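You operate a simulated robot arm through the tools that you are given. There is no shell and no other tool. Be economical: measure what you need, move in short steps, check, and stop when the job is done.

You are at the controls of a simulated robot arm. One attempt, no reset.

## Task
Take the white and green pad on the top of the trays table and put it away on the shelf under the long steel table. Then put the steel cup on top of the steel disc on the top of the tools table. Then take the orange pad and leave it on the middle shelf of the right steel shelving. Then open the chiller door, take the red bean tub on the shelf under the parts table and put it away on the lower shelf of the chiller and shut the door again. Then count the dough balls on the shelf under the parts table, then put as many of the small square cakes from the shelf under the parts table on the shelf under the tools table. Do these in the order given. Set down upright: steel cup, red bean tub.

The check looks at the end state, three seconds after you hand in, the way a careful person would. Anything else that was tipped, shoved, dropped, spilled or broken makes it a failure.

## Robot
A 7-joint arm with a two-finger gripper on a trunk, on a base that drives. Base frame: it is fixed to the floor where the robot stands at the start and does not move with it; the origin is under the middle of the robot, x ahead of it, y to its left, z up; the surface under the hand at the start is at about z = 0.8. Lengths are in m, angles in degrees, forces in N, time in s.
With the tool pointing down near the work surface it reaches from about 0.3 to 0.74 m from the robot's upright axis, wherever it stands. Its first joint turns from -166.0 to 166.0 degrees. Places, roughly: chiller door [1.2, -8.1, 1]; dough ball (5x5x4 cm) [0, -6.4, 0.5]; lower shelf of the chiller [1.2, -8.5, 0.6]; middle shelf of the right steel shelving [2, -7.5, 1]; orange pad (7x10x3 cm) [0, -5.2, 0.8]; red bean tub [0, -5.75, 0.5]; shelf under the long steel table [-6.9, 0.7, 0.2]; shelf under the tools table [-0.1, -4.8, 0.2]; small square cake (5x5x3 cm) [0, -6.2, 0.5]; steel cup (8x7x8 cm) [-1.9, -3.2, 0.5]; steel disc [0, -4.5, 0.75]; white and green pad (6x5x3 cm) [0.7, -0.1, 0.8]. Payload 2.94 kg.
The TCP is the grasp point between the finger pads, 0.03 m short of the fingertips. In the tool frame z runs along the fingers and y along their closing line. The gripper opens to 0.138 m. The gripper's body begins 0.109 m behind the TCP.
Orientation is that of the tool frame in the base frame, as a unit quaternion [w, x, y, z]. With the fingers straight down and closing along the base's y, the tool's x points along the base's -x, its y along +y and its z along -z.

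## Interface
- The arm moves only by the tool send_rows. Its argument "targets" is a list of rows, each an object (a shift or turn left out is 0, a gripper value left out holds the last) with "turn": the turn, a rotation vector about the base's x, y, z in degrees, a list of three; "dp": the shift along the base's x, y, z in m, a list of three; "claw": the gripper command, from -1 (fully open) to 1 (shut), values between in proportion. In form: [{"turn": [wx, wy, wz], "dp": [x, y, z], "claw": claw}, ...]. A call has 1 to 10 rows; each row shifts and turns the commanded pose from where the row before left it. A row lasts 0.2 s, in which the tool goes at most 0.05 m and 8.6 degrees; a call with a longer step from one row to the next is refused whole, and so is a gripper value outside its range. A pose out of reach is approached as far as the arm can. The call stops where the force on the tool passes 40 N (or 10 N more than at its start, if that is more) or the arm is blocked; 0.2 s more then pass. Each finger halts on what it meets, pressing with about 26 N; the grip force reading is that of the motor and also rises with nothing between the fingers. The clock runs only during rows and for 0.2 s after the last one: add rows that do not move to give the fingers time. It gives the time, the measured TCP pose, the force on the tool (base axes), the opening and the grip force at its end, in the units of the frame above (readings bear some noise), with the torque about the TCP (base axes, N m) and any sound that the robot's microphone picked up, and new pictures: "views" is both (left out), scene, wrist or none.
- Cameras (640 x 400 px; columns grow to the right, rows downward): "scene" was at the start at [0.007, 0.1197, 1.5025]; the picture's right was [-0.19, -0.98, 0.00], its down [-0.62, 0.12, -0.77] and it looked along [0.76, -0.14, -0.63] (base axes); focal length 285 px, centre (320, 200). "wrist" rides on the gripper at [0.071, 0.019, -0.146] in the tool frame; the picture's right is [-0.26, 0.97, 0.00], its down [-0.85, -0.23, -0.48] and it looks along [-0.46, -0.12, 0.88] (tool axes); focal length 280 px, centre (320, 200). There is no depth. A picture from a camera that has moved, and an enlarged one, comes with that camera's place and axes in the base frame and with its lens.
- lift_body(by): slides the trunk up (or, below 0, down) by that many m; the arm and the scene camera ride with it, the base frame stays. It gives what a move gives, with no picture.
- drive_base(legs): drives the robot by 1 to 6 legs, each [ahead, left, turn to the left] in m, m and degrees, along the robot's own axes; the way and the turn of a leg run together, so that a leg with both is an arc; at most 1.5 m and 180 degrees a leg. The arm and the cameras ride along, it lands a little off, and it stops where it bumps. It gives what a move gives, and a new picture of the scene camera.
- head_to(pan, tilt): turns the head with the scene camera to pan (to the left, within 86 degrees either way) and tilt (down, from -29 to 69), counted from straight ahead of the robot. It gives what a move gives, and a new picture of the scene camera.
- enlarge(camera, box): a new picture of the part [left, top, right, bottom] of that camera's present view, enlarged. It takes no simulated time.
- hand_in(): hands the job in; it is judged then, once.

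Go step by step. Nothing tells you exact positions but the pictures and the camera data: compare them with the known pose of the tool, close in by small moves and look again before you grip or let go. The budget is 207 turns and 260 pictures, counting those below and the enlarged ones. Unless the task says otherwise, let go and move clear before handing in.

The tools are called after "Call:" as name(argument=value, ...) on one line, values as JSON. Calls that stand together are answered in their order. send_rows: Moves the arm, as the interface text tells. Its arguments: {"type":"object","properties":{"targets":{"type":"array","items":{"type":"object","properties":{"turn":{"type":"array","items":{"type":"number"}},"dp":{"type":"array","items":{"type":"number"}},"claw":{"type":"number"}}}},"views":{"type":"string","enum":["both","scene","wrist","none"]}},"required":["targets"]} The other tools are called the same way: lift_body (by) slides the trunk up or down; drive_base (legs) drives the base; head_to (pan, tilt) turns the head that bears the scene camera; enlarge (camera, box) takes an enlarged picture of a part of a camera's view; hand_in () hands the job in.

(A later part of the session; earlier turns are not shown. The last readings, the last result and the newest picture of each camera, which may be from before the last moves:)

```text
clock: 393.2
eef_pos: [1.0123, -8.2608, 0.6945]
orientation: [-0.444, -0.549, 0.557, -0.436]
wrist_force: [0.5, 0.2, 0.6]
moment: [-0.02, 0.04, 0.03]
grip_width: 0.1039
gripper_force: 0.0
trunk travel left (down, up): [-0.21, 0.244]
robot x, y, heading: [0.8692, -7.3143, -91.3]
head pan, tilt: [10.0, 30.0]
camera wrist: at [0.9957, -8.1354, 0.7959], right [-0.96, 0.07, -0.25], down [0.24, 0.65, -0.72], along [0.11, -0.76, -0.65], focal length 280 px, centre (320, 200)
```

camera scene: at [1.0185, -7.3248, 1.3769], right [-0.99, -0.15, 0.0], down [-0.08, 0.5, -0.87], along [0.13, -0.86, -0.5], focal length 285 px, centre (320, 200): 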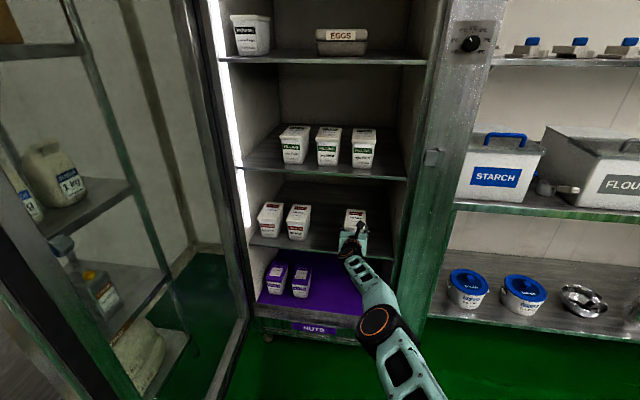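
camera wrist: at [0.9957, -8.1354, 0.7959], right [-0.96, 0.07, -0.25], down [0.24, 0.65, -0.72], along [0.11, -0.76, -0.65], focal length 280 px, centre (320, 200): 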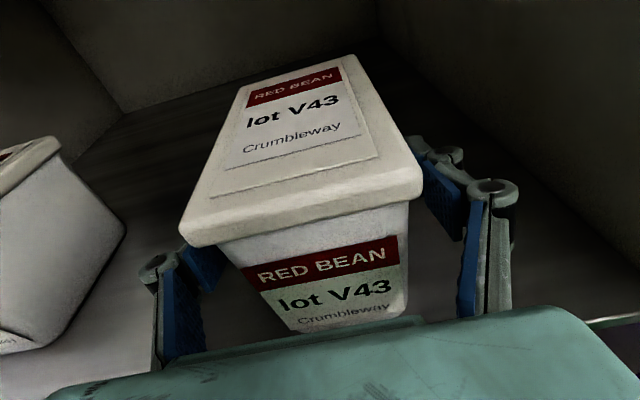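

The tub stands free. I'm backing straight out.

Call:
drive_base(legs=[[-0.25, 0, 0], [-0.25, 0, 0]])

Call:
enlarge(camera="scene", box=[200, 100, 440, 320])

```text
clock: 396.5
eef_pos: [1.0154, -7.7589, 0.6944]
orientation: [-0.447, -0.546, 0.561, -0.433]
wrist_force: [0.5, 0.6, -0.5]
moment: [-0.04, -0.04, -0.01]
grip_width: 0.1033
gripper_force: 0.0
trunk travel left (down, up): [-0.21, 0.244]
robot x, y, heading: [0.8789, -6.8087, -91.5]
head pan, tilt: [10.0, 30.0]
camera scene: at [1.0314, -6.8218, 1.3769], right [-0.99, -0.14, 0.0], down [-0.07, 0.49, -0.87], along [0.12, -0.86, -0.5], focal length 285 px, centre (320, 200)
```

scene: 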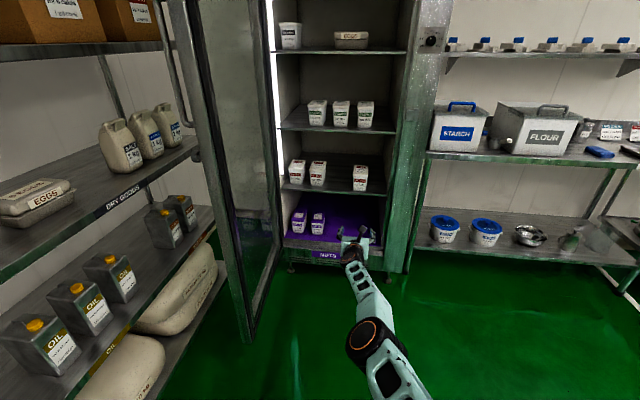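

```text
1.82 times, centred on (320, 210) of scene
camera zoom: at [1.0314, -6.8218, 1.3769], right [-0.99, -0.14, 0.0], down [-0.07, 0.49, -0.87], along [0.12, -0.86, -0.5], focal length 518 px, centre (320, 182)
```

zoom: 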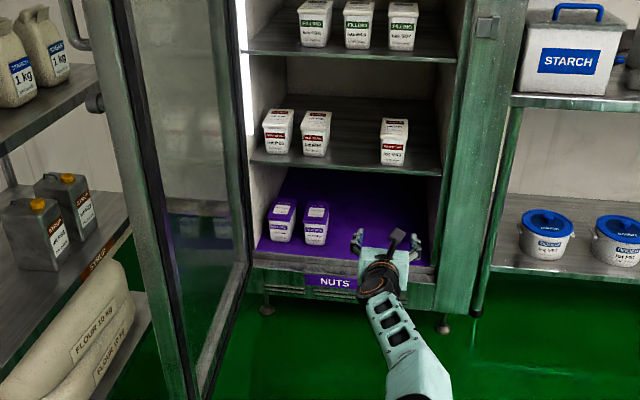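

The tub is upright on the lower shelf next to the other red bean tubs. To close the door I'll bring the closed hand around to the east side of its free edge (about (1.47, -7.55)) and push west.

Call:
send_rows(targets=[{"dp": [0.02, 0.03, 0.02], "claw": 1}, {"dp": [0.03, 0.03, 0.02]}, {"dp": [0.03, 0.03, 0.02]}, {"dp": [0.03, 0.03, 0.02]}, {"dp": [0.03, 0.03, 0]}, {"dp": [0.03, 0.01, 0]}, {"dp": [0.03, 0, 0]}, {}], views="none")

Call:
drive_base(legs=[[-0.22, 0, 1.5], [0, 0.33, 0]])

Call:
head_to(pan=25, tilt=30)

```text
clock: 398.3
eef_pos: [1.2429, -7.6852, 0.7465]
orientation: [-0.446, -0.547, 0.559, -0.435]
wrist_force: [-0.9, -0.6, 1.0]
moment: [0.0, -0.01, 0.01]
grip_width: 0.0
gripper_force: 26.5
out of reach, approached as far as the arm can: row 1, 2, 3, 4, 5, 6, 7
trunk travel left (down, up): [-0.21, 0.244]
robot x, y, heading: [0.8754, -6.8037, -91.8]
head pan, tilt: [10.0, 30.0]
```

```text
clock: 403.0
eef_pos: [1.5958, -7.4598, 0.7478]
orientation: [0.441, 0.554, -0.553, 0.44]
wrist_force: [-0.1, -0.2, 0.8]
moment: [0.0, -0.03, -0.03]
grip_width: 0.0
gripper_force: 26.0
trunk travel left (down, up): [-0.21, 0.244]
robot x, y, heading: [1.2097, -6.5923, -90.4]
head pan, tilt: [10.0, 30.0]
camera scene: at [1.3651, -6.6012, 1.3769], right [-0.99, -0.17, 0.0], down [-0.08, 0.49, -0.87], along [0.14, -0.85, -0.5], focal length 285 px, centre (320, 200)
```

scene: 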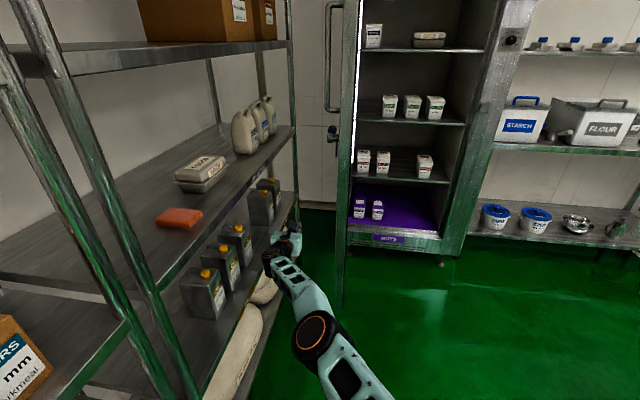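

```text
clock: 403.8
eef_pos: [1.5958, -7.459, 0.7466]
orientation: [0.441, 0.554, -0.553, 0.439]
wrist_force: [-0.1, 0.1, -0.5]
moment: [0.01, 0.01, 0.0]
grip_width: 0.0
gripper_force: 26.6
trunk travel left (down, up): [-0.21, 0.244]
robot x, y, heading: [1.2112, -6.5905, -90.6]
head pan, tilt: [25.0, 30.0]
camera scene: at [1.3876, -6.5943, 1.3769], right [-0.91, -0.42, 0.0], down [-0.21, 0.45, -0.87], along [0.36, -0.79, -0.5], focal length 285 px, centre (320, 200)
```

scene: 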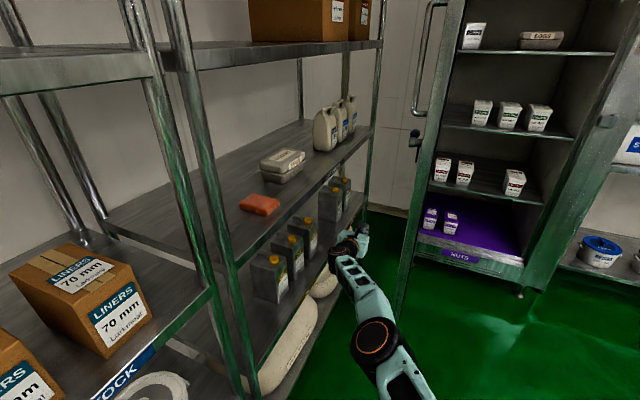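

Call:
drive_base(legs=[[0.17, 0, 0]])

Call:
send_rows(targets=[{"dp": [-0.02, 0, 0]}, {}], views="both")

```text
clock: 405.3
eef_pos: [1.5959, -7.6312, 0.7468]
orientation: [0.44, 0.554, -0.553, 0.439]
wrist_force: [0.0, -0.1, -0.6]
moment: [0.0, -0.04, -0.02]
grip_width: 0.0001
gripper_force: 25.0
trunk travel left (down, up): [-0.21, 0.244]
robot x, y, heading: [1.2109, -6.7631, -90.5]
head pan, tilt: [25.0, 30.0]
camera scene: at [1.3865, -6.7671, 1.3769], right [-0.91, -0.42, 0.0], down [-0.21, 0.45, -0.87], along [0.36, -0.79, -0.5], focal length 285 px, centre (320, 200)
```

scene: 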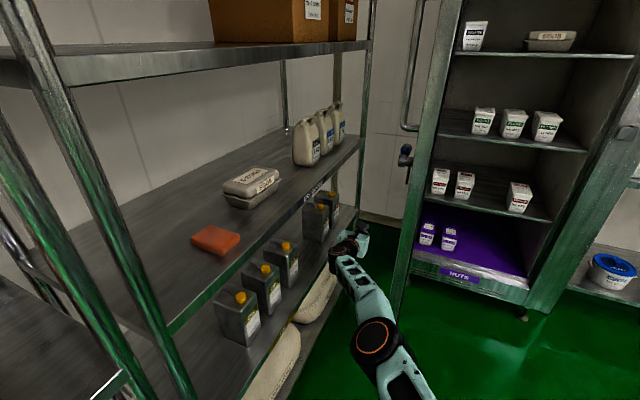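

```text
clock: 405.9
eef_pos: [1.5779, -7.6385, 0.7426]
orientation: [0.441, 0.554, -0.553, 0.439]
wrist_force: [0.3, 0.5, 0.3]
moment: [0.02, -0.01, 0.0]
grip_width: 0.0
gripper_force: 25.9
out of reach, approached as far as the arm can: row 1
trunk travel left (down, up): [-0.21, 0.244]
robot x, y, heading: [1.2063, -6.7626, -90.5]
head pan, tilt: [25.0, 30.0]
camera scene: at [1.3865, -6.7672, 1.3769], right [-0.91, -0.42, 0.0], down [-0.21, 0.45, -0.87], along [0.36, -0.79, -0.5], focal length 285 px, centre (320, 200)
camera wrist: at [1.5612, -7.5128, 0.845], right [-0.97, 0.06, -0.25], down [0.23, 0.65, -0.72], along [0.12, -0.75, -0.65], focal length 280 px, centre (320, 200)
```

scene: 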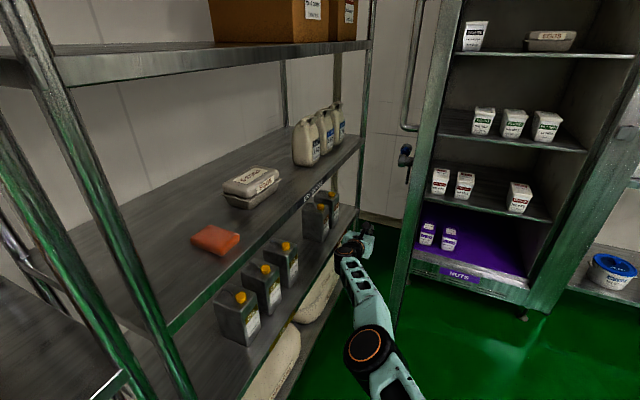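
wrist: 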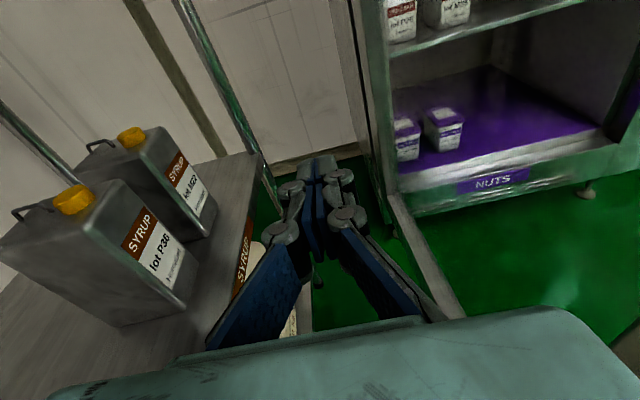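

The fingers are east of the door edge. I'm strafing west with the base to swing the door partly closed.

Call:
drive_base(legs=[[0, -0.2, 0], [0, -0.2, 0]])

```text
clock: 410.2
eef_pos: [1.1812, -7.6367, 0.7442]
orientation: [-0.442, -0.553, 0.554, -0.438]
wrist_force: [1.0, 1.2, -0.7]
moment: [-0.01, 0.0, 0.0]
grip_width: 0.0001
gripper_force: 26.2
trunk travel left (down, up): [-0.21, 0.244]
robot x, y, heading: [0.8177, -6.7606, -90.8]
head pan, tilt: [25.0, 30.0]
camera scene: at [0.9933, -6.7651, 1.3769], right [-0.91, -0.41, 0.0], down [-0.21, 0.46, -0.87], along [0.36, -0.79, -0.5], focal length 285 px, centre (320, 200)
```

scene: 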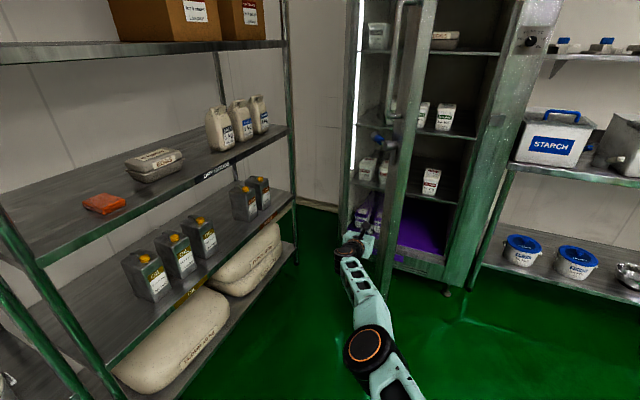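

The door is roughly half closed. I'm now pushing its outer face southward, moving west as it swings.

Call:
drive_base(legs=[[0.2, -0.1, 0], [0.17, -0.12, 0]])

```text
clock: 413.1
eef_pos: [0.9659, -8.0037, 0.7445]
orientation: [0.44, 0.554, -0.553, 0.44]
wrist_force: [0.1, -0.6, -0.1]
moment: [0.01, 0.02, 0.01]
grip_width: 0.0
gripper_force: 26.2
trunk travel left (down, up): [-0.21, 0.244]
robot x, y, heading: [0.5989, -7.1289, -90.5]
head pan, tilt: [25.0, 30.0]
camera scene: at [0.7726, -7.1325, 1.3769], right [-0.91, -0.42, 0.0], down [-0.21, 0.45, -0.87], along [0.36, -0.79, -0.5], focal length 285 px, centre (320, 200)
```

scene: 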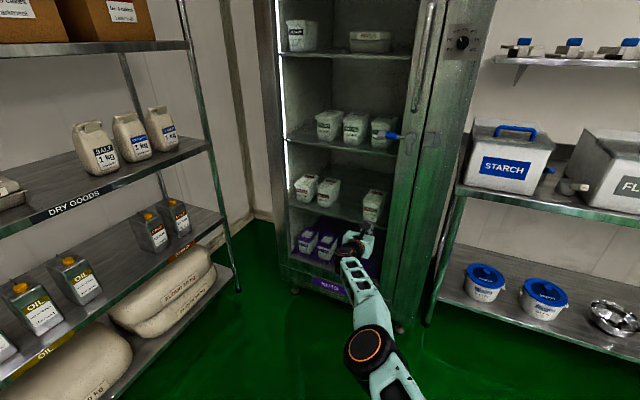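

Nearly closed. The final push goes onto the door's right stile.

Call:
drive_base(legs=[[0.02, -0.07, 0], [0.12, 0, 0]])

Call:
enlarge(camera="scene", box=[240, 0, 520, 300])

```text
clock: 414.4
eef_pos: [0.9271, -8.0192, 0.743]
orientation: [0.441, 0.554, -0.553, 0.439]
wrist_force: [0.4, -0.9, 0.3]
moment: [-0.02, 0.04, -0.02]
grip_width: 0.0001
gripper_force: 26.4
trunk travel left (down, up): [-0.21, 0.244]
robot x, y, heading: [0.5559, -7.1465, -90.4]
head pan, tilt: [25.0, 30.0]
stopped in leg 1: the robot was blocked; the commanded pose is now the measured one
camera scene: at [0.7355, -7.1488, 1.3769], right [-0.91, -0.42, 0.0], down [-0.21, 0.45, -0.87], along [0.36, -0.79, -0.5], focal length 285 px, centre (320, 200)
```

scene: 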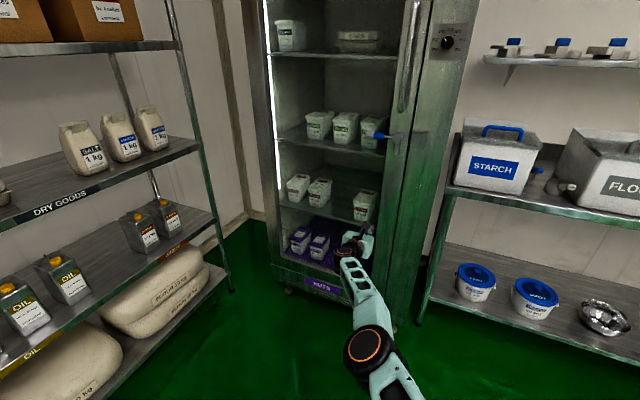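

```text
1.33 times, centred on (380, 150) of scene
camera zoom: at [0.7355, -7.1488, 1.3769], right [-0.91, -0.42, 0.0], down [-0.21, 0.45, -0.87], along [0.36, -0.79, -0.5], focal length 380 px, centre (240, 267)
```

zoom: 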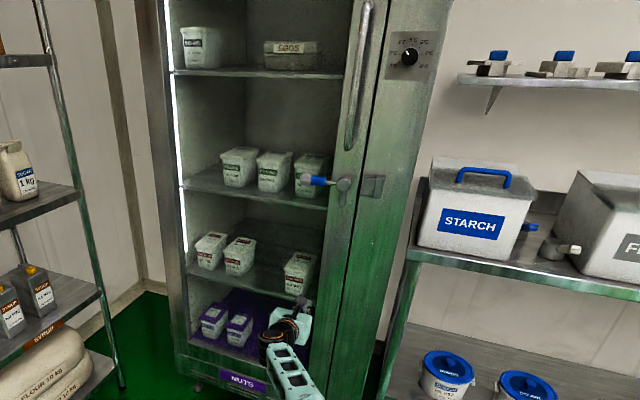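

The base touched something on its west side. I'm stepping back east a little and checking what's there before continuing.

Call:
drive_base(legs=[[0, 0.05, 0]])

Call:
head_to(pan=-60, tilt=45)

```text
clock: 415.5
eef_pos: [0.9778, -8.0186, 0.7435]
orientation: [-0.442, -0.553, 0.554, -0.438]
wrist_force: [0.5, 0.7, 0.3]
moment: [0.03, 0.0, -0.02]
grip_width: 0.0
gripper_force: 25.8
trunk travel left (down, up): [-0.21, 0.244]
robot x, y, heading: [0.611, -7.1476, -90.5]
head pan, tilt: [25.0, 30.0]
camera scene: at [0.7845, -7.1491, 1.3769], right [-0.91, -0.42, 0.0], down [-0.21, 0.45, -0.87], along [0.36, -0.79, -0.5], focal length 285 px, centre (320, 200)
```

scene: 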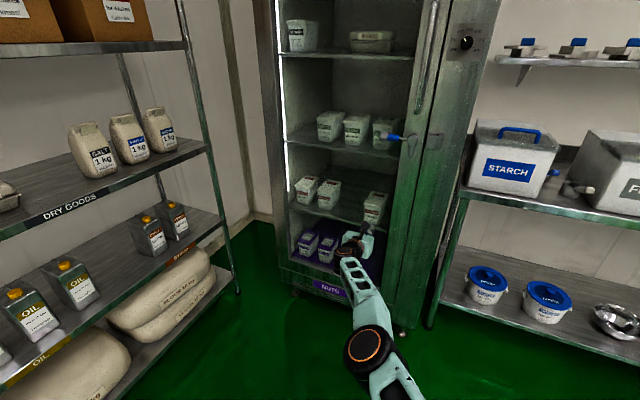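

```text
clock: 417.1
eef_pos: [0.9771, -8.0197, 0.7432]
orientation: [0.442, 0.553, -0.552, 0.44]
wrist_force: [-0.5, 0.3, 0.0]
moment: [0.01, 0.02, 0.01]
grip_width: 0.0
gripper_force: 25.9
trunk travel left (down, up): [-0.21, 0.244]
robot x, y, heading: [0.6097, -7.1464, -90.5]
head pan, tilt: [-60.0, 45.0]
camera scene: at [0.6763, -7.107, 1.3543], right [-0.49, 0.87, 0.0], down [0.61, 0.35, -0.71], along [-0.61, -0.35, -0.71], focal length 285 px, centre (320, 200)
```

scene: 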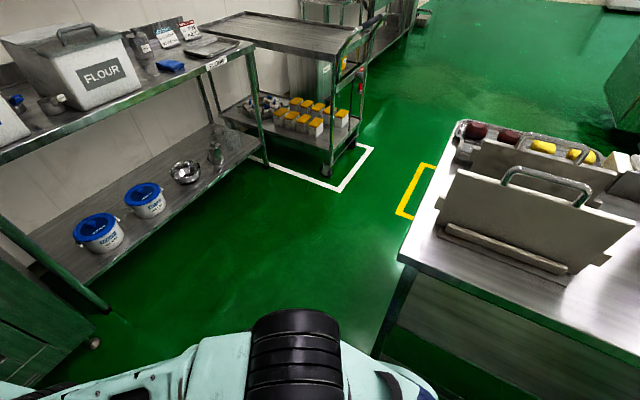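

It was the corner of the parts table; nothing there looks disturbed. Now I'm pushing straight south to shut the door.

Call:
drive_base(legs=[[0.14, 0, 0]])

Call:
head_to(pan=15, tilt=20)

```text
clock: 418.3
eef_pos: [0.978, -8.1163, 0.7428]
orientation: [-0.444, -0.551, 0.555, -0.436]
wrist_force: [-7.2, 22.3, 8.3]
moment: [-0.33, -0.04, -0.17]
grip_width: 0.006
gripper_force: 26.1
trunk travel left (down, up): [-0.21, 0.244]
robot x, y, heading: [0.608, -7.2487, -90.4]
head pan, tilt: [-60.0, 45.0]
stopped in leg 1: the force on the tool passed its limit at 225 N (the readings are from after the stop); the commanded pose is now the measured one
camera scene: at [0.6741, -7.2062, 1.3542], right [-0.5, 0.87, 0.0], down [0.61, 0.35, -0.71], along [-0.61, -0.35, -0.71], focal length 285 px, centre (320, 200)
```

scene: 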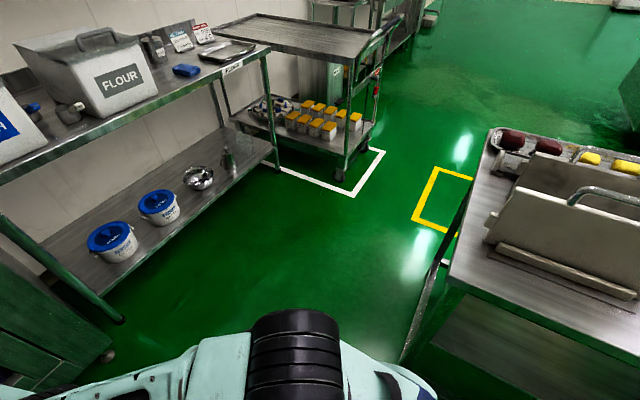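

```text
clock: 419.8
eef_pos: [0.9787, -8.1169, 0.7425]
orientation: [-0.444, -0.551, 0.557, -0.435]
wrist_force: [-6.5, 27.9, 9.0]
moment: [-0.39, -0.06, -0.18]
grip_width: 0.0059
gripper_force: 26.3
trunk travel left (down, up): [-0.21, 0.244]
robot x, y, heading: [0.6095, -7.2485, -90.3]
head pan, tilt: [15.0, 20.0]
camera scene: at [0.7684, -7.2557, 1.3932], right [-0.97, -0.25, 0.0], down [-0.09, 0.33, -0.94], along [0.24, -0.91, -0.34], focal length 285 px, centre (320, 200)
```

scene: 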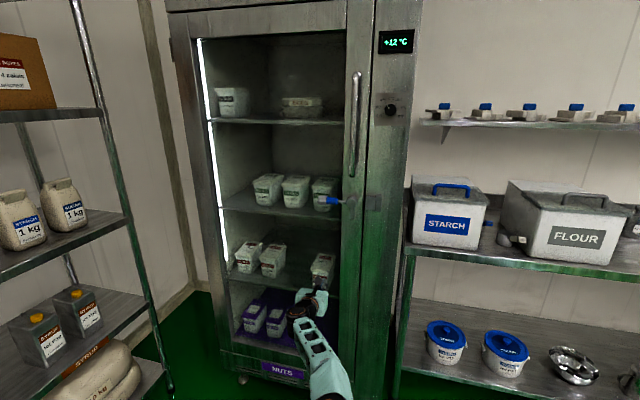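

Call:
enlarge(camera="scene", box=[180, 0, 420, 200])

Call:
enlarge(camera="scene", box=[200, 160, 420, 390])

```text
2.00 times, centred on (300, 100) of scene
camera zoom: at [0.7684, -7.2557, 1.3932], right [-0.97, -0.25, 0.0], down [-0.09, 0.33, -0.94], along [0.24, -0.91, -0.34], focal length 569 px, centre (360, 400)
```

zoom: 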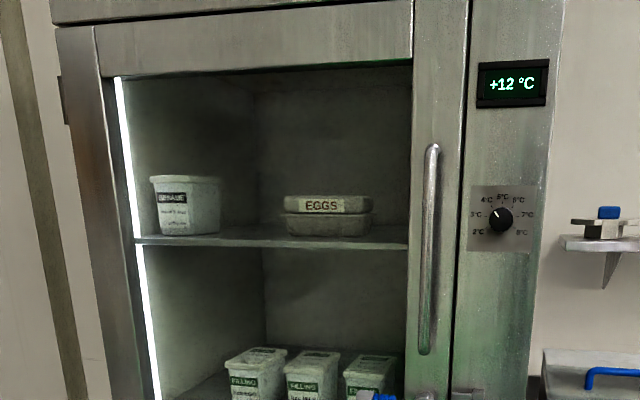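

```text
1.74 times, centred on (310, 275) of scene
camera zoom: at [0.7684, -7.2557, 1.3932], right [-0.97, -0.25, 0.0], down [-0.09, 0.33, -0.94], along [0.24, -0.91, -0.34], focal length 495 px, centre (337, 70)
```

zoom: 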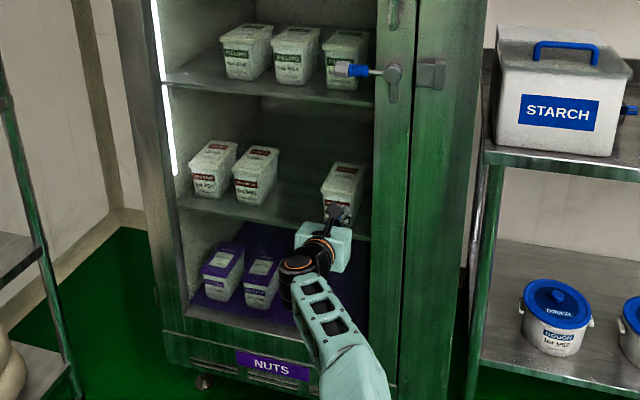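

The door looks flush and the contents are standing. I'm backing off and checking that it stays shut and the temperature starts falling.

Call:
drive_base(legs=[[-0.3, 0.1, 0]])

Call:
enlarge(camera="scene", box=[180, 0, 480, 250])

```text
clock: 421.9
eef_pos: [1.0813, -7.8195, 0.7381]
orientation: [-0.443, -0.552, 0.557, -0.434]
wrist_force: [0.6, -0.3, -0.3]
moment: [-0.01, 0.0, 0.01]
grip_width: 0.0002
gripper_force: 28.5
trunk travel left (down, up): [-0.21, 0.244]
robot x, y, heading: [0.7096, -6.955, -90.5]
head pan, tilt: [15.0, 20.0]
camera scene: at [0.8718, -6.9609, 1.393], right [-0.97, -0.25, 0.0], down [-0.09, 0.33, -0.94], along [0.24, -0.91, -0.34], focal length 285 px, centre (320, 200)
```

scene: 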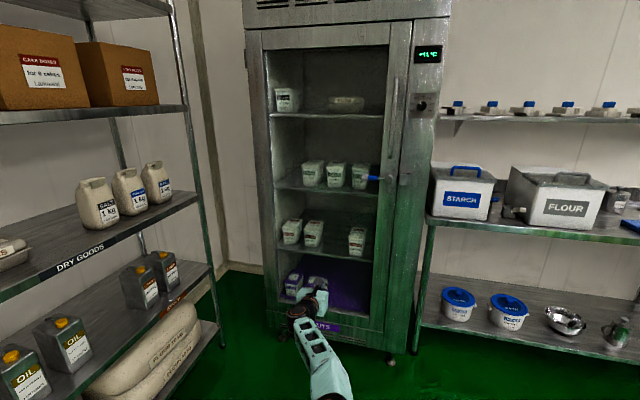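

```text
1.60 times, centred on (330, 125) of scene
camera zoom: at [0.8718, -6.9609, 1.393], right [-0.97, -0.25, 0.0], down [-0.09, 0.33, -0.94], along [0.24, -0.91, -0.34], focal length 455 px, centre (304, 320)
```

zoom: 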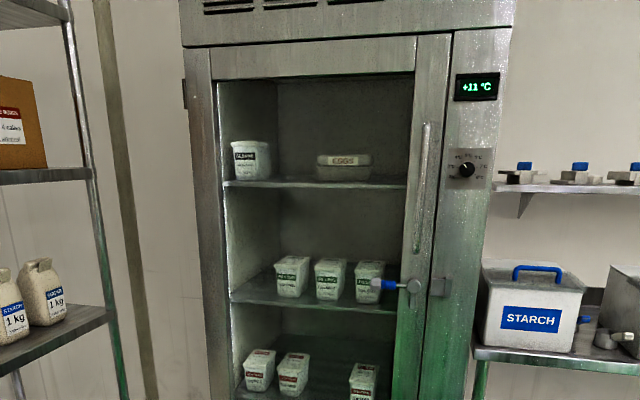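

The temperature is falling (+11 °C), so the door is shut. Now for the dough balls and cakes: I'm backing away, folding the arm and turning west.

Call:
send_rows(targets=[{"dp": [-0.03, 0.035, 0]}, {"dp": [-0.03, 0.035, 0]}, {"dp": [-0.03, 0.035, 0]}, {"dp": [-0.03, 0.035, 0]}, {"dp": [-0.03, 0.035, 0]}, {"dp": [-0.03, 0.035, 0]}, {}], views="none")

Call:
drive_base(legs=[[-0.8, 0.4, 0], [0, 0, -89.5]])

Call:
lift_body(by=-0.21)

Call:
head_to(pan=15, tilt=30)

```text
clock: 423.5
eef_pos: [1.0336, -7.816, 0.6601]
orientation: [-0.443, -0.552, 0.557, -0.435]
wrist_force: [1.0, -0.4, 0.6]
moment: [-0.01, 0.0, 0.01]
grip_width: 0.0001
gripper_force: 28.6
out of reach, approached as far as the arm can: row 1, 2, 3, 4, 5, 6
trunk travel left (down, up): [-0.21, 0.244]
robot x, y, heading: [0.7072, -6.9525, -90.6]
head pan, tilt: [15.0, 20.0]
```

```text
clock: 432.0
eef_pos: [0.2535, -6.4832, 0.6611]
orientation: [-0.621, 0.003, 0.784, 0.006]
wrist_force: [0.3, 0.0, -0.6]
moment: [-0.02, 0.0, -0.01]
grip_width: 0.0
gripper_force: 28.0
trunk travel left (down, up): [-0.21, 0.244]
robot x, y, heading: [1.1218, -6.1552, 179.9]
head pan, tilt: [15.0, 20.0]
camera scene: at [1.1133, -6.3162, 1.393], right [-0.25, 0.97, 0.0], down [0.33, 0.09, -0.94], along [-0.91, -0.24, -0.34], focal length 285 px, centre (320, 200)
```

scene: 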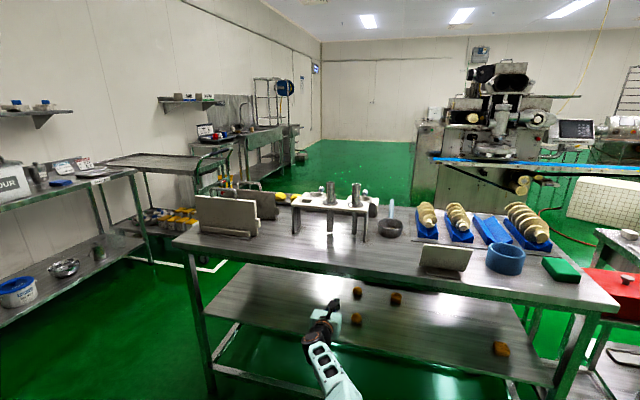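

```text
clock: 433.6
eef_pos: [0.25, -6.4833, 0.5174]
orientation: [-0.633, 0.004, 0.774, 0.009]
wrist_force: [-2.1, -1.2, 12.4]
moment: [-0.07, 0.35, -0.05]
grip_width: 0.0
gripper_force: 28.3
trunk travel left (down, up): [-0.045, 0.409]
robot x, y, heading: [1.1224, -6.1594, 179.9]
head pan, tilt: [15.0, 20.0]
stopped: the force on the tool passed its limit at 48 N (the readings are from after the stop); the commanded pose is now the measured one
```

```text
clock: 434.4
eef_pos: [0.2507, -6.4828, 0.5162]
orientation: [-0.632, 0.005, 0.775, 0.009]
wrist_force: [-8.0, -4.1, 20.5]
moment: [-0.07, 0.64, 0.12]
grip_width: 0.0
gripper_force: 28.9
trunk travel left (down, up): [-0.045, 0.409]
robot x, y, heading: [1.1202, -6.1601, 179.6]
head pan, tilt: [15.0, 30.0]
camera scene: at [1.1186, -6.3147, 1.2118], right [-0.25, 0.97, 0.0], down [0.48, 0.13, -0.87], along [-0.84, -0.22, -0.5], focal length 285 px, centre (320, 200)
```

scene: 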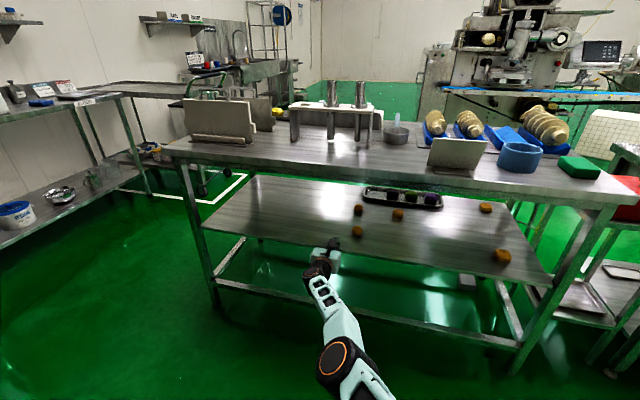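

The arm hadn't folded, and the fingertips touched the shelf's front edge as I lowered. I'm raising the trunk, backing off, and then folding the arm.

Call:
lift_body(by=0.06)

Call:
drive_base(legs=[[-0.25, 0, 0]])

Call:
send_rows(targets=[{"dp": [0.02, 0.01, 0]}, {"dp": [0.03, 0.02, 0]}, {"dp": [0.03, 0.02, 0]}, {"dp": [0.03, 0.02, 0]}, {"dp": [0.03, 0.02, 0]}, {}], views="both")

```text
clock: 435.4
eef_pos: [0.2499, -6.4839, 0.5698]
orientation: [-0.629, 0.003, 0.778, 0.008]
wrist_force: [0.0, 0.2, 0.1]
moment: [0.01, -0.01, 0.02]
grip_width: 0.0001
gripper_force: 28.4
trunk travel left (down, up): [-0.105, 0.349]
robot x, y, heading: [1.1223, -6.1607, 179.8]
head pan, tilt: [15.0, 30.0]
```

```text
clock: 437.2
eef_pos: [0.4938, -6.4798, 0.5706]
orientation: [-0.629, 0.007, 0.777, 0.011]
wrist_force: [0.1, 0.1, 0.8]
moment: [0.0, 0.01, -0.03]
grip_width: 0.0
gripper_force: 28.1
trunk travel left (down, up): [-0.105, 0.349]
robot x, y, heading: [1.366, -6.1584, 179.2]
head pan, tilt: [15.0, 30.0]
camera scene: at [1.3605, -6.3175, 1.2715], right [-0.25, 0.97, 0.0], down [0.48, 0.12, -0.87], along [-0.84, -0.21, -0.5], focal length 285 px, centre (320, 200)
```

scene: 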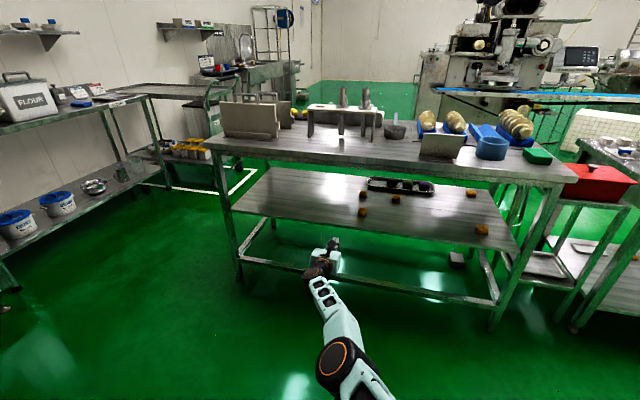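

```text
clock: 438.6
eef_pos: [0.5072, -6.4657, 0.5283]
orientation: [-0.63, 0.006, 0.777, 0.011]
wrist_force: [0.7, 0.0, 0.9]
moment: [0.04, 0.02, 0.0]
grip_width: 0.0003
gripper_force: 28.2
out of reach, approached as far as the arm can: row 1, 2, 3, 4, 5
trunk travel left (down, up): [-0.105, 0.349]
robot x, y, heading: [1.3663, -6.1587, 179.5]
head pan, tilt: [15.0, 30.0]
camera scene: at [1.3605, -6.3175, 1.2715], right [-0.25, 0.97, 0.0], down [0.48, 0.12, -0.87], along [-0.84, -0.21, -0.5], focal length 285 px, centre (320, 200)
camera wrist: at [0.6361, -6.4512, 0.6264], right [0.08, 0.97, -0.25], down [0.64, -0.24, -0.73], along [-0.77, -0.1, -0.63], focal length 280 px, centre (320, 200)
```

scene: 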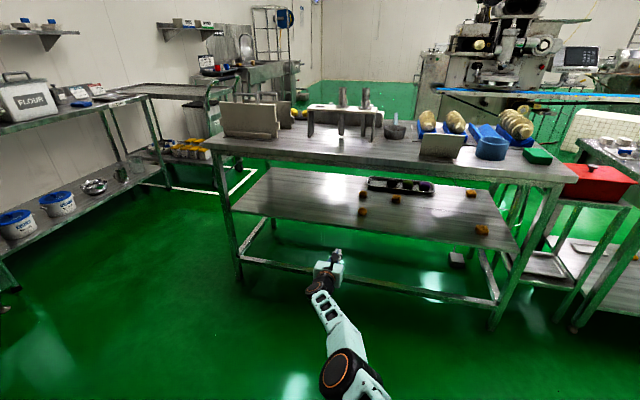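
wrist: 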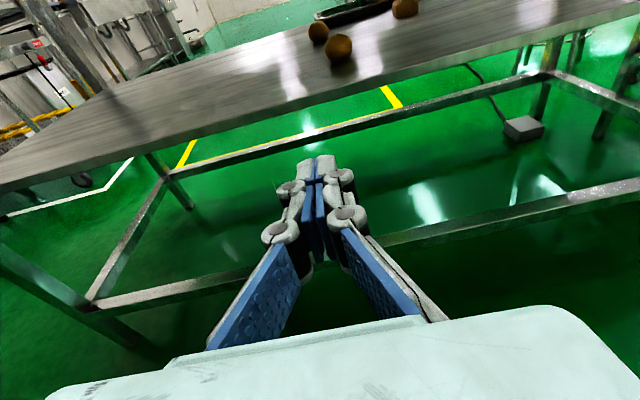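

The arm is stuck near a limit in this sideways-stretched pose. I'm trying to bring the TCP back in front of the body first.

Call:
send_rows(targets=[{"dp": [0, 0.04, 0.01]}, {"dp": [0, 0.04, 0.01]}, {"dp": [0, 0.04, 0.01]}, {"dp": [0, 0.04, 0.01]}, {"dp": [0, 0.04, 0]}, {}], views="none")

Call:
send_rows(targets=[{"dp": [0.03, 0.02, 0]}, {"dp": [0.03, 0.02, 0]}, {"dp": [0.03, 0.02, 0]}, {"dp": [0.03, 0.02, 0]}, {}], views="scene")

```text
clock: 440.0
eef_pos: [0.4376, -6.2939, 0.534]
orientation: [-0.629, 0.006, 0.777, 0.01]
wrist_force: [0.2, -0.9, -0.4]
moment: [-0.02, 0.0, 0.01]
grip_width: 0.0
gripper_force: 28.5
out of reach, approached as far as the arm can: row 1, 2, 3, 4, 5
trunk travel left (down, up): [-0.105, 0.349]
robot x, y, heading: [1.3687, -6.1603, 179.2]
head pan, tilt: [15.0, 30.0]
```

```text
clock: 441.2
eef_pos: [0.4509, -6.2484, 0.4915]
orientation: [-0.629, 0.007, 0.777, 0.012]
wrist_force: [0.1, 0.2, -0.3]
moment: [0.04, -0.03, -0.02]
grip_width: 0.0
gripper_force: 27.7
out of reach, approached as far as the arm can: row 1, 2, 3, 4
trunk travel left (down, up): [-0.105, 0.349]
robot x, y, heading: [1.3647, -6.1591, 179.4]
head pan, tilt: [15.0, 30.0]
camera scene: at [1.3605, -6.3175, 1.2715], right [-0.25, 0.97, 0.0], down [0.48, 0.12, -0.87], along [-0.84, -0.21, -0.5], focal length 285 px, centre (320, 200)
```

scene: 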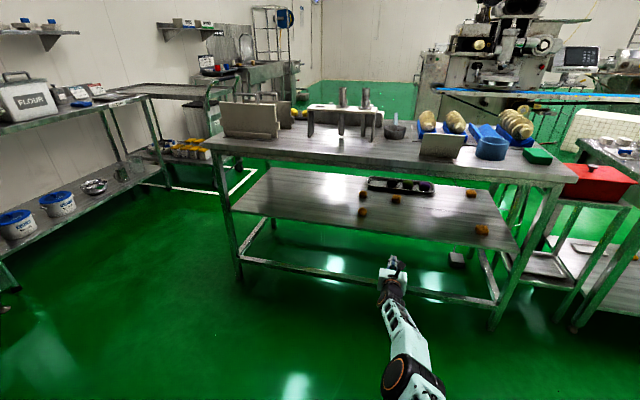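

Call:
send_rows(targets=[{"dp": [0.035, 0.0, 0.03]}, {"dp": [0.035, 0.0, 0.03]}, {"dp": [0.035, 0.0, 0.03]}, {"dp": [0.035, 0.0, 0.03]}, {"dp": [0.035, 0.0, 0.03]}, {}], views="none")

Call:
send_rows(targets=[{"turn": [0, -8, 0]}, {"turn": [0, -8, 0]}, {"turn": [0, -8, 0]}, {"turn": [0, -8, 0]}, {}], views="none")

```text
clock: 442.6
eef_pos: [0.4431, -6.2637, 0.5075]
orientation: [-0.629, 0.005, 0.777, 0.009]
wrist_force: [0.3, -0.6, -0.7]
moment: [0.0, 0.03, -0.02]
grip_width: 0.0
gripper_force: 28.5
out of reach, approached as far as the arm can: row 1, 2, 3, 4, 5
trunk travel left (down, up): [-0.105, 0.349]
robot x, y, heading: [1.3683, -6.1609, 179.2]
head pan, tilt: [15.0, 30.0]
```

```text
clock: 443.8
eef_pos: [0.4568, -6.2369, 0.4934]
orientation: [-0.426, 0.009, 0.905, 0.021]
wrist_force: [0.1, 0.1, -0.2]
moment: [0.02, -0.01, -0.01]
grip_width: 0.0001
gripper_force: 28.2
out of reach, approached as far as the arm can: row 1, 2, 3, 4
trunk travel left (down, up): [-0.105, 0.349]
robot x, y, heading: [1.3656, -6.1589, 179.3]
head pan, tilt: [15.0, 30.0]
```

Call:
send_rows(targets=[{"turn": [0, -8, 0], "dp": [0.03, 0.01, 0.03]}, {"turn": [0, -8, 0], "dp": [0.03, 0.01, 0.03]}, {"turn": [0, -8, 0], "dp": [0.03, 0, 0.03]}, {"dp": [0.03, 0.0, 0.03]}, {"dp": [0.03, 0.0, 0.03]}, {"dp": [0.03, 0.0, 0.03]}, {"dp": [0.03, 0.0, 0.03]}, {}], views="both")

```text
clock: 445.6
eef_pos: [0.5124, -6.2366, 0.7002]
orientation: [-0.228, 0.004, 0.973, 0.024]
wrist_force: [-0.2, -0.2, 0.3]
moment: [-0.03, 0.01, 0.04]
grip_width: 0.0
gripper_force: 29.0
out of reach, approached as far as the arm can: row 1, 2, 3, 4, 5, 6, 7
trunk travel left (down, up): [-0.105, 0.349]
robot x, y, heading: [1.3683, -6.1582, 179.2]
head pan, tilt: [15.0, 30.0]
camera scene: at [1.3606, -6.3175, 1.2715], right [-0.25, 0.97, 0.0], down [0.48, 0.12, -0.87], along [-0.84, -0.21, -0.5], focal length 285 px, centre (320, 200)
camera wrist: at [0.5151, -6.2247, 0.8623], right [0.25, 0.96, -0.07], down [0.97, -0.25, 0.04], along [0.02, -0.08, -1.0], focal length 280 px, centre (320, 200)
```

scene: 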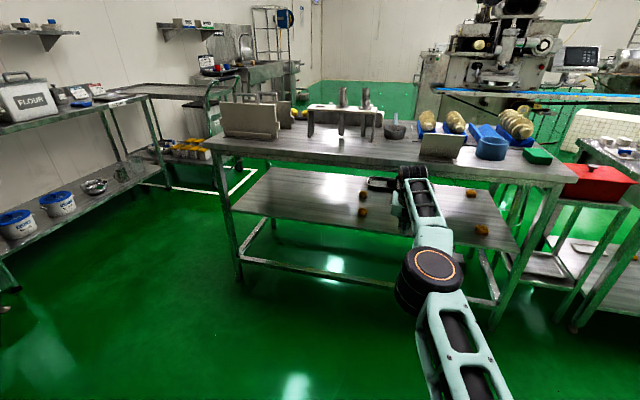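
wrist: 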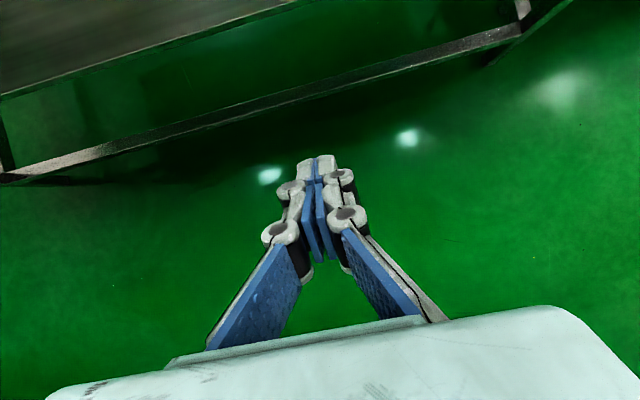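

It's coming round now. I'm continuing to fold it in.

Call:
send_rows(targets=[{"turn": [0, -8, 0], "dp": [0.04, 0.0, 0.02]}, {"turn": [0, -8, 0], "dp": [0.04, 0.0, 0.02]}, {"turn": [0, -8, 0], "dp": [0.04, 0, 0.02]}, {"dp": [0.04, 0.0, 0.02]}, {"dp": [0.04, 0.0, 0.0]}, {"dp": [0.04, 0.0, 0.0]}, {"dp": [0.04, 0.0, 0.0]}, {"dp": [0.04, 0.0, 0.0]}, {}], views="scene")

```text
clock: 447.6
eef_pos: [0.6577, -6.2621, 0.8288]
orientation: [-0.021, -0.001, 1.0, 0.023]
wrist_force: [0.0, 0.6, -0.2]
moment: [0.02, -0.02, 0.0]
grip_width: 0.0
gripper_force: 28.6
out of reach, approached as far as the arm can: row 4, 5, 6, 7, 8
trunk travel left (down, up): [-0.105, 0.349]
robot x, y, heading: [1.3623, -6.1628, 179.3]
head pan, tilt: [15.0, 30.0]
camera scene: at [1.3605, -6.3175, 1.2715], right [-0.25, 0.97, 0.0], down [0.48, 0.12, -0.87], along [-0.84, -0.21, -0.5], focal length 285 px, centre (320, 200)
```

scene: 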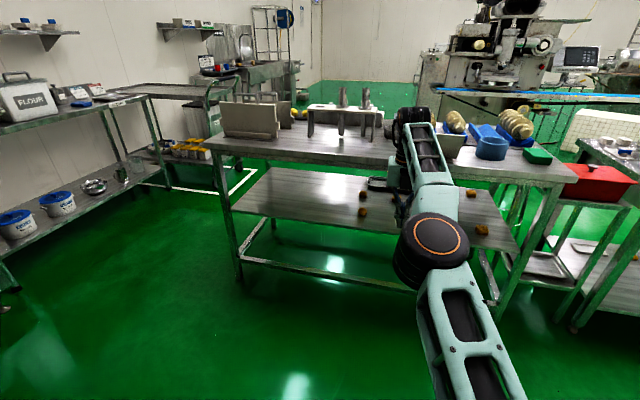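

Call:
send_rows(targets=[{"dp": [0.03, 0.02, -0.03]}, {"dp": [0.03, 0.02, -0.03]}, {"dp": [0.03, 0.02, -0.03]}, {"dp": [0.03, 0.02, -0.03]}, {}], views="scene")

```text
clock: 448.8
eef_pos: [0.6275, -6.1962, 0.7439]
orientation: [-0.021, -0.001, 1.0, 0.023]
wrist_force: [-0.1, 0.2, -0.4]
moment: [-0.01, 0.02, -0.02]
grip_width: 0.0
gripper_force: 28.3
out of reach, approached as far as the arm can: row 1, 2, 3, 4
trunk travel left (down, up): [-0.105, 0.349]
robot x, y, heading: [1.3658, -6.1596, 178.9]
head pan, tilt: [15.0, 30.0]
camera scene: at [1.3604, -6.3175, 1.2715], right [-0.25, 0.97, 0.0], down [0.48, 0.12, -0.87], along [-0.84, -0.21, -0.5], focal length 285 px, centre (320, 200)
```

scene: 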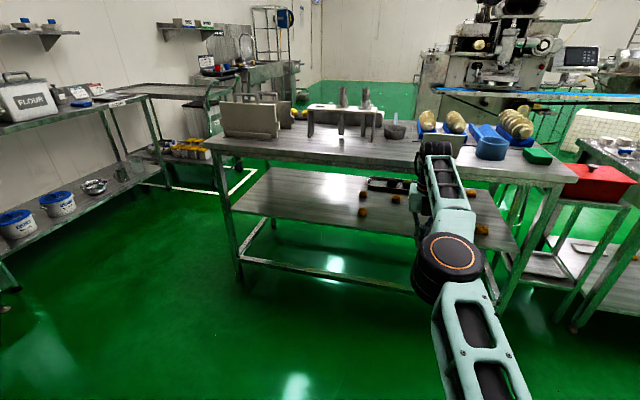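

The elbow now bends in a horizontal plane because of the 180° roll, and the straight arm is stuck there. I'm undoing the roll so the arm returns to its natural elbow-up form.

Call:
send_rows(targets=[{"turn": [0, 0, 8.5]}, {"turn": [0, 0, 8.5]}, {"turn": [0, 0, 8.5]}, {"turn": [0, 0, 8.5]}, {"turn": [0, 0, 8.5]}, {"turn": [0, 0, 8.5]}, {"turn": [0, 0, 8.5]}, {"turn": [0, 0, 8.5]}, {"turn": [0, 0, 8.5]}, {"turn": [0, 0, 8.5]}], views="none")

Call:
send_rows(targets=[{"turn": [0, 0, 8.5]}, {"turn": [0, 0, 8.5]}, {"turn": [0, 0, 8.5]}, {"turn": [0, 0, 8.5]}, {"turn": [0, 0, 8.5]}, {"turn": [0, 0, 8.5]}, {"turn": [0, 0, 8.5]}, {"turn": [0, 0, 8.5]}, {"turn": [0, 0, 8.5]}, {"turn": [0, 0, 8.5]}], views="scene")

```text
clock: 451.0
eef_pos: [0.623, -6.1975, 0.7456]
orientation: [-0.031, -0.677, 0.736, 0.002]
wrist_force: [0.6, -0.3, 0.2]
moment: [0.01, 0.02, 0.0]
grip_width: 0.0
gripper_force: 28.3
out of reach, approached as far as the arm can: row 2, 4
trunk travel left (down, up): [-0.105, 0.349]
robot x, y, heading: [1.3678, -6.1586, 179.6]
head pan, tilt: [15.0, 30.0]
```

```text
clock: 453.2
eef_pos: [0.6456, -6.1981, 0.7435]
orientation: [0.024, 0.996, -0.084, 0.02]
wrist_force: [0.1, -0.2, -0.6]
moment: [-0.03, 0.02, -0.03]
grip_width: 0.0001
gripper_force: 28.4
out of reach, approached as far as the arm can: row 2, 4, 6, 7, 9
trunk travel left (down, up): [-0.105, 0.349]
robot x, y, heading: [1.3679, -6.1606, 179.6]
head pan, tilt: [15.0, 30.0]
camera scene: at [1.3605, -6.3175, 1.2715], right [-0.25, 0.97, 0.0], down [0.48, 0.12, -0.87], along [-0.84, -0.21, -0.5], focal length 285 px, centre (320, 200)
```

scene: 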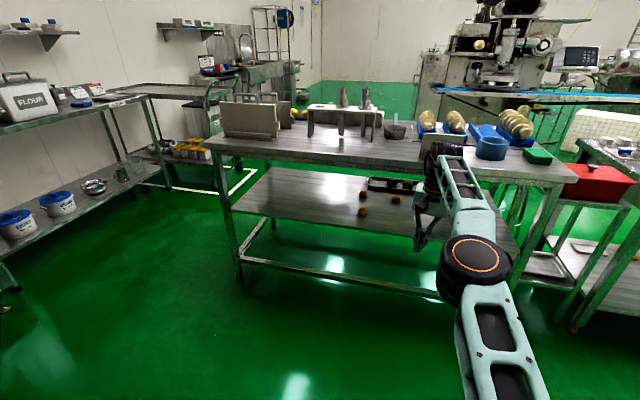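

Call:
send_rows(targets=[{"dp": [0.04, 0, 0]}, {"dp": [0.04, 0, 0]}, {"dp": [0.04, 0, 0]}, {"dp": [0.04, 0, 0]}, {"dp": [0.03, 0, 0]}, {}], views="scene")

```text
clock: 454.6
eef_pos: [0.6503, -6.199, 0.7495]
orientation: [0.025, 0.996, -0.086, 0.021]
wrist_force: [0.4, -0.4, 0.4]
moment: [0.01, 0.01, -0.01]
grip_width: 0.0
gripper_force: 28.5
out of reach, approached as far as the arm can: row 1, 2, 3, 4, 5
trunk travel left (down, up): [-0.105, 0.349]
robot x, y, heading: [1.3678, -6.1614, 179.4]
head pan, tilt: [15.0, 30.0]
camera scene: at [1.3605, -6.3175, 1.2715], right [-0.25, 0.97, 0.0], down [0.48, 0.12, -0.87], along [-0.84, -0.21, -0.5], focal length 285 px, centre (320, 200)
```

scene: 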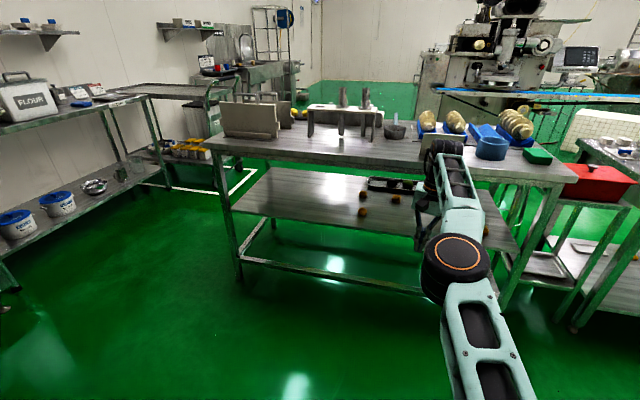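

The elbow seems just past straight on the wrong side. I'm sweeping the TCP left so it bends the permitted way, then retracting.

Call:
send_rows(targets=[{"dp": [0, -0.045, 0]}, {"dp": [0, -0.045, 0]}, {"dp": [0.01, -0.045, 0]}, {"dp": [0.01, -0.045, 0]}, {"dp": [0.02, -0.045, 0]}, {"dp": [0.02, -0.045, 0]}, {"dp": [0.03, -0.04, 0]}, {"dp": [0.04, -0.03, 0]}, {"dp": [0.04, -0.02, 0]}, {}], views="none")

Call:
send_rows(targets=[{"dp": [0.045, 0.01, 0]}, {"dp": [0.045, 0.01, 0]}, {"dp": [0.045, 0.01, 0]}, {"dp": [0.03, 0.03, 0]}, {}], views="scene")

```text
clock: 456.8
eef_pos: [0.8302, -6.5548, 0.7478]
orientation: [0.025, 0.996, -0.086, 0.02]
wrist_force: [-0.3, 0.0, 0.0]
moment: [-0.01, 0.0, 0.02]
grip_width: 0.0
gripper_force: 28.5
out of reach, approached as far as the arm can: row 2
trunk travel left (down, up): [-0.105, 0.349]
robot x, y, heading: [1.367, -6.16, 179.6]
head pan, tilt: [15.0, 30.0]
```

```text
clock: 458.0
eef_pos: [0.9961, -6.497, 0.7472]
orientation: [0.025, 0.996, -0.086, 0.02]
wrist_force: [-0.4, 0.2, 0.4]
moment: [-0.02, 0.01, 0.01]
grip_width: 0.0
gripper_force: 28.4
trunk travel left (down, up): [-0.105, 0.349]
robot x, y, heading: [1.3675, -6.1579, 179.2]
head pan, tilt: [15.0, 30.0]
camera scene: at [1.3606, -6.3175, 1.2715], right [-0.25, 0.97, 0.0], down [0.48, 0.12, -0.87], along [-0.84, -0.21, -0.5], focal length 285 px, centre (320, 200)
```

scene: 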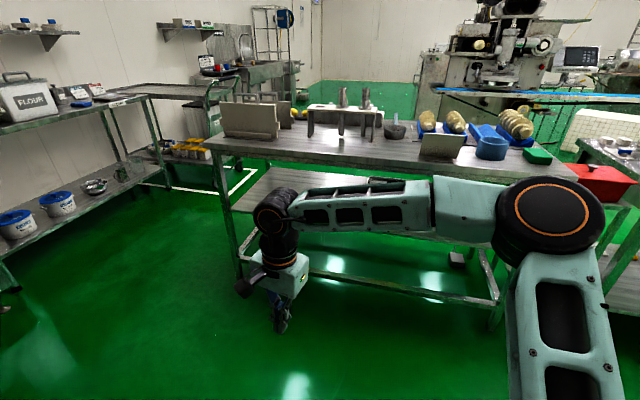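

The arm is free again. I'm taking a close look at the shelf for the count.

Call:
head_to(pan=8, tilt=30)

Call:
enlarge(camera="scene", box=[200, 150, 320, 230])

Call:
enlarge(camera="scene", box=[300, 160, 460, 250])

```text
clock: 458.6
eef_pos: [0.995, -6.4982, 0.7469]
orientation: [0.024, 0.996, -0.086, 0.02]
wrist_force: [-0.8, -0.2, -1.1]
moment: [-0.01, 0.0, 0.0]
grip_width: 0.0002
gripper_force: 28.3
trunk travel left (down, up): [-0.105, 0.349]
robot x, y, heading: [1.3669, -6.1601, 179.3]
head pan, tilt: [8.0, 30.0]
camera scene: at [1.3584, -6.3067, 1.2715], right [-0.13, 0.99, 0.0], down [0.5, 0.06, -0.87], along [-0.86, -0.11, -0.5], focal length 285 px, centre (320, 200)
```

scene: 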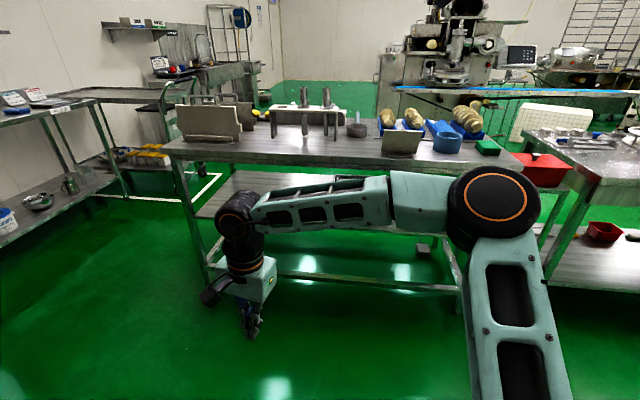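

```text
5.00 times, centred on (260, 190) of scene
camera zoom: at [1.3584, -6.3067, 1.2715], right [-0.13, 0.99, 0.0], down [0.5, 0.06, -0.87], along [-0.86, -0.11, -0.5], focal length 1423 px, centre (620, 250)
```

zoom: 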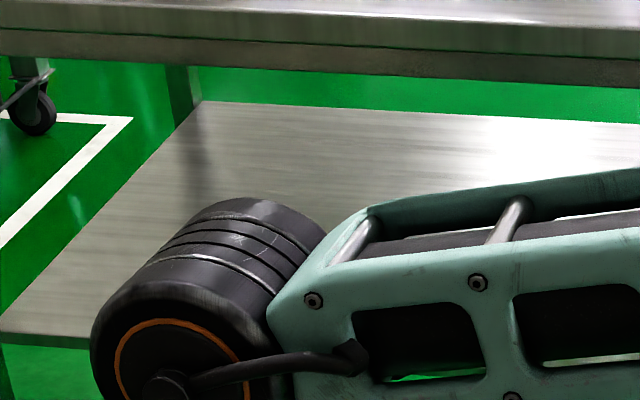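

```text
4.00 times, centred on (380, 205) of scene
camera zoom: at [1.3584, -6.3067, 1.2715], right [-0.13, 0.99, 0.0], down [0.5, 0.06, -0.87], along [-0.86, -0.11, -0.5], focal length 1138 px, centre (80, 180)
```

zoom: 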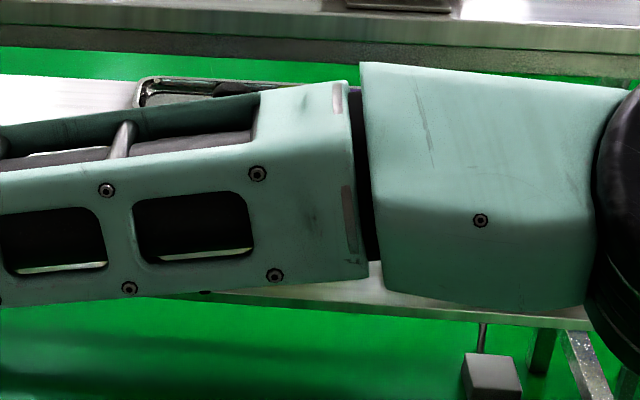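

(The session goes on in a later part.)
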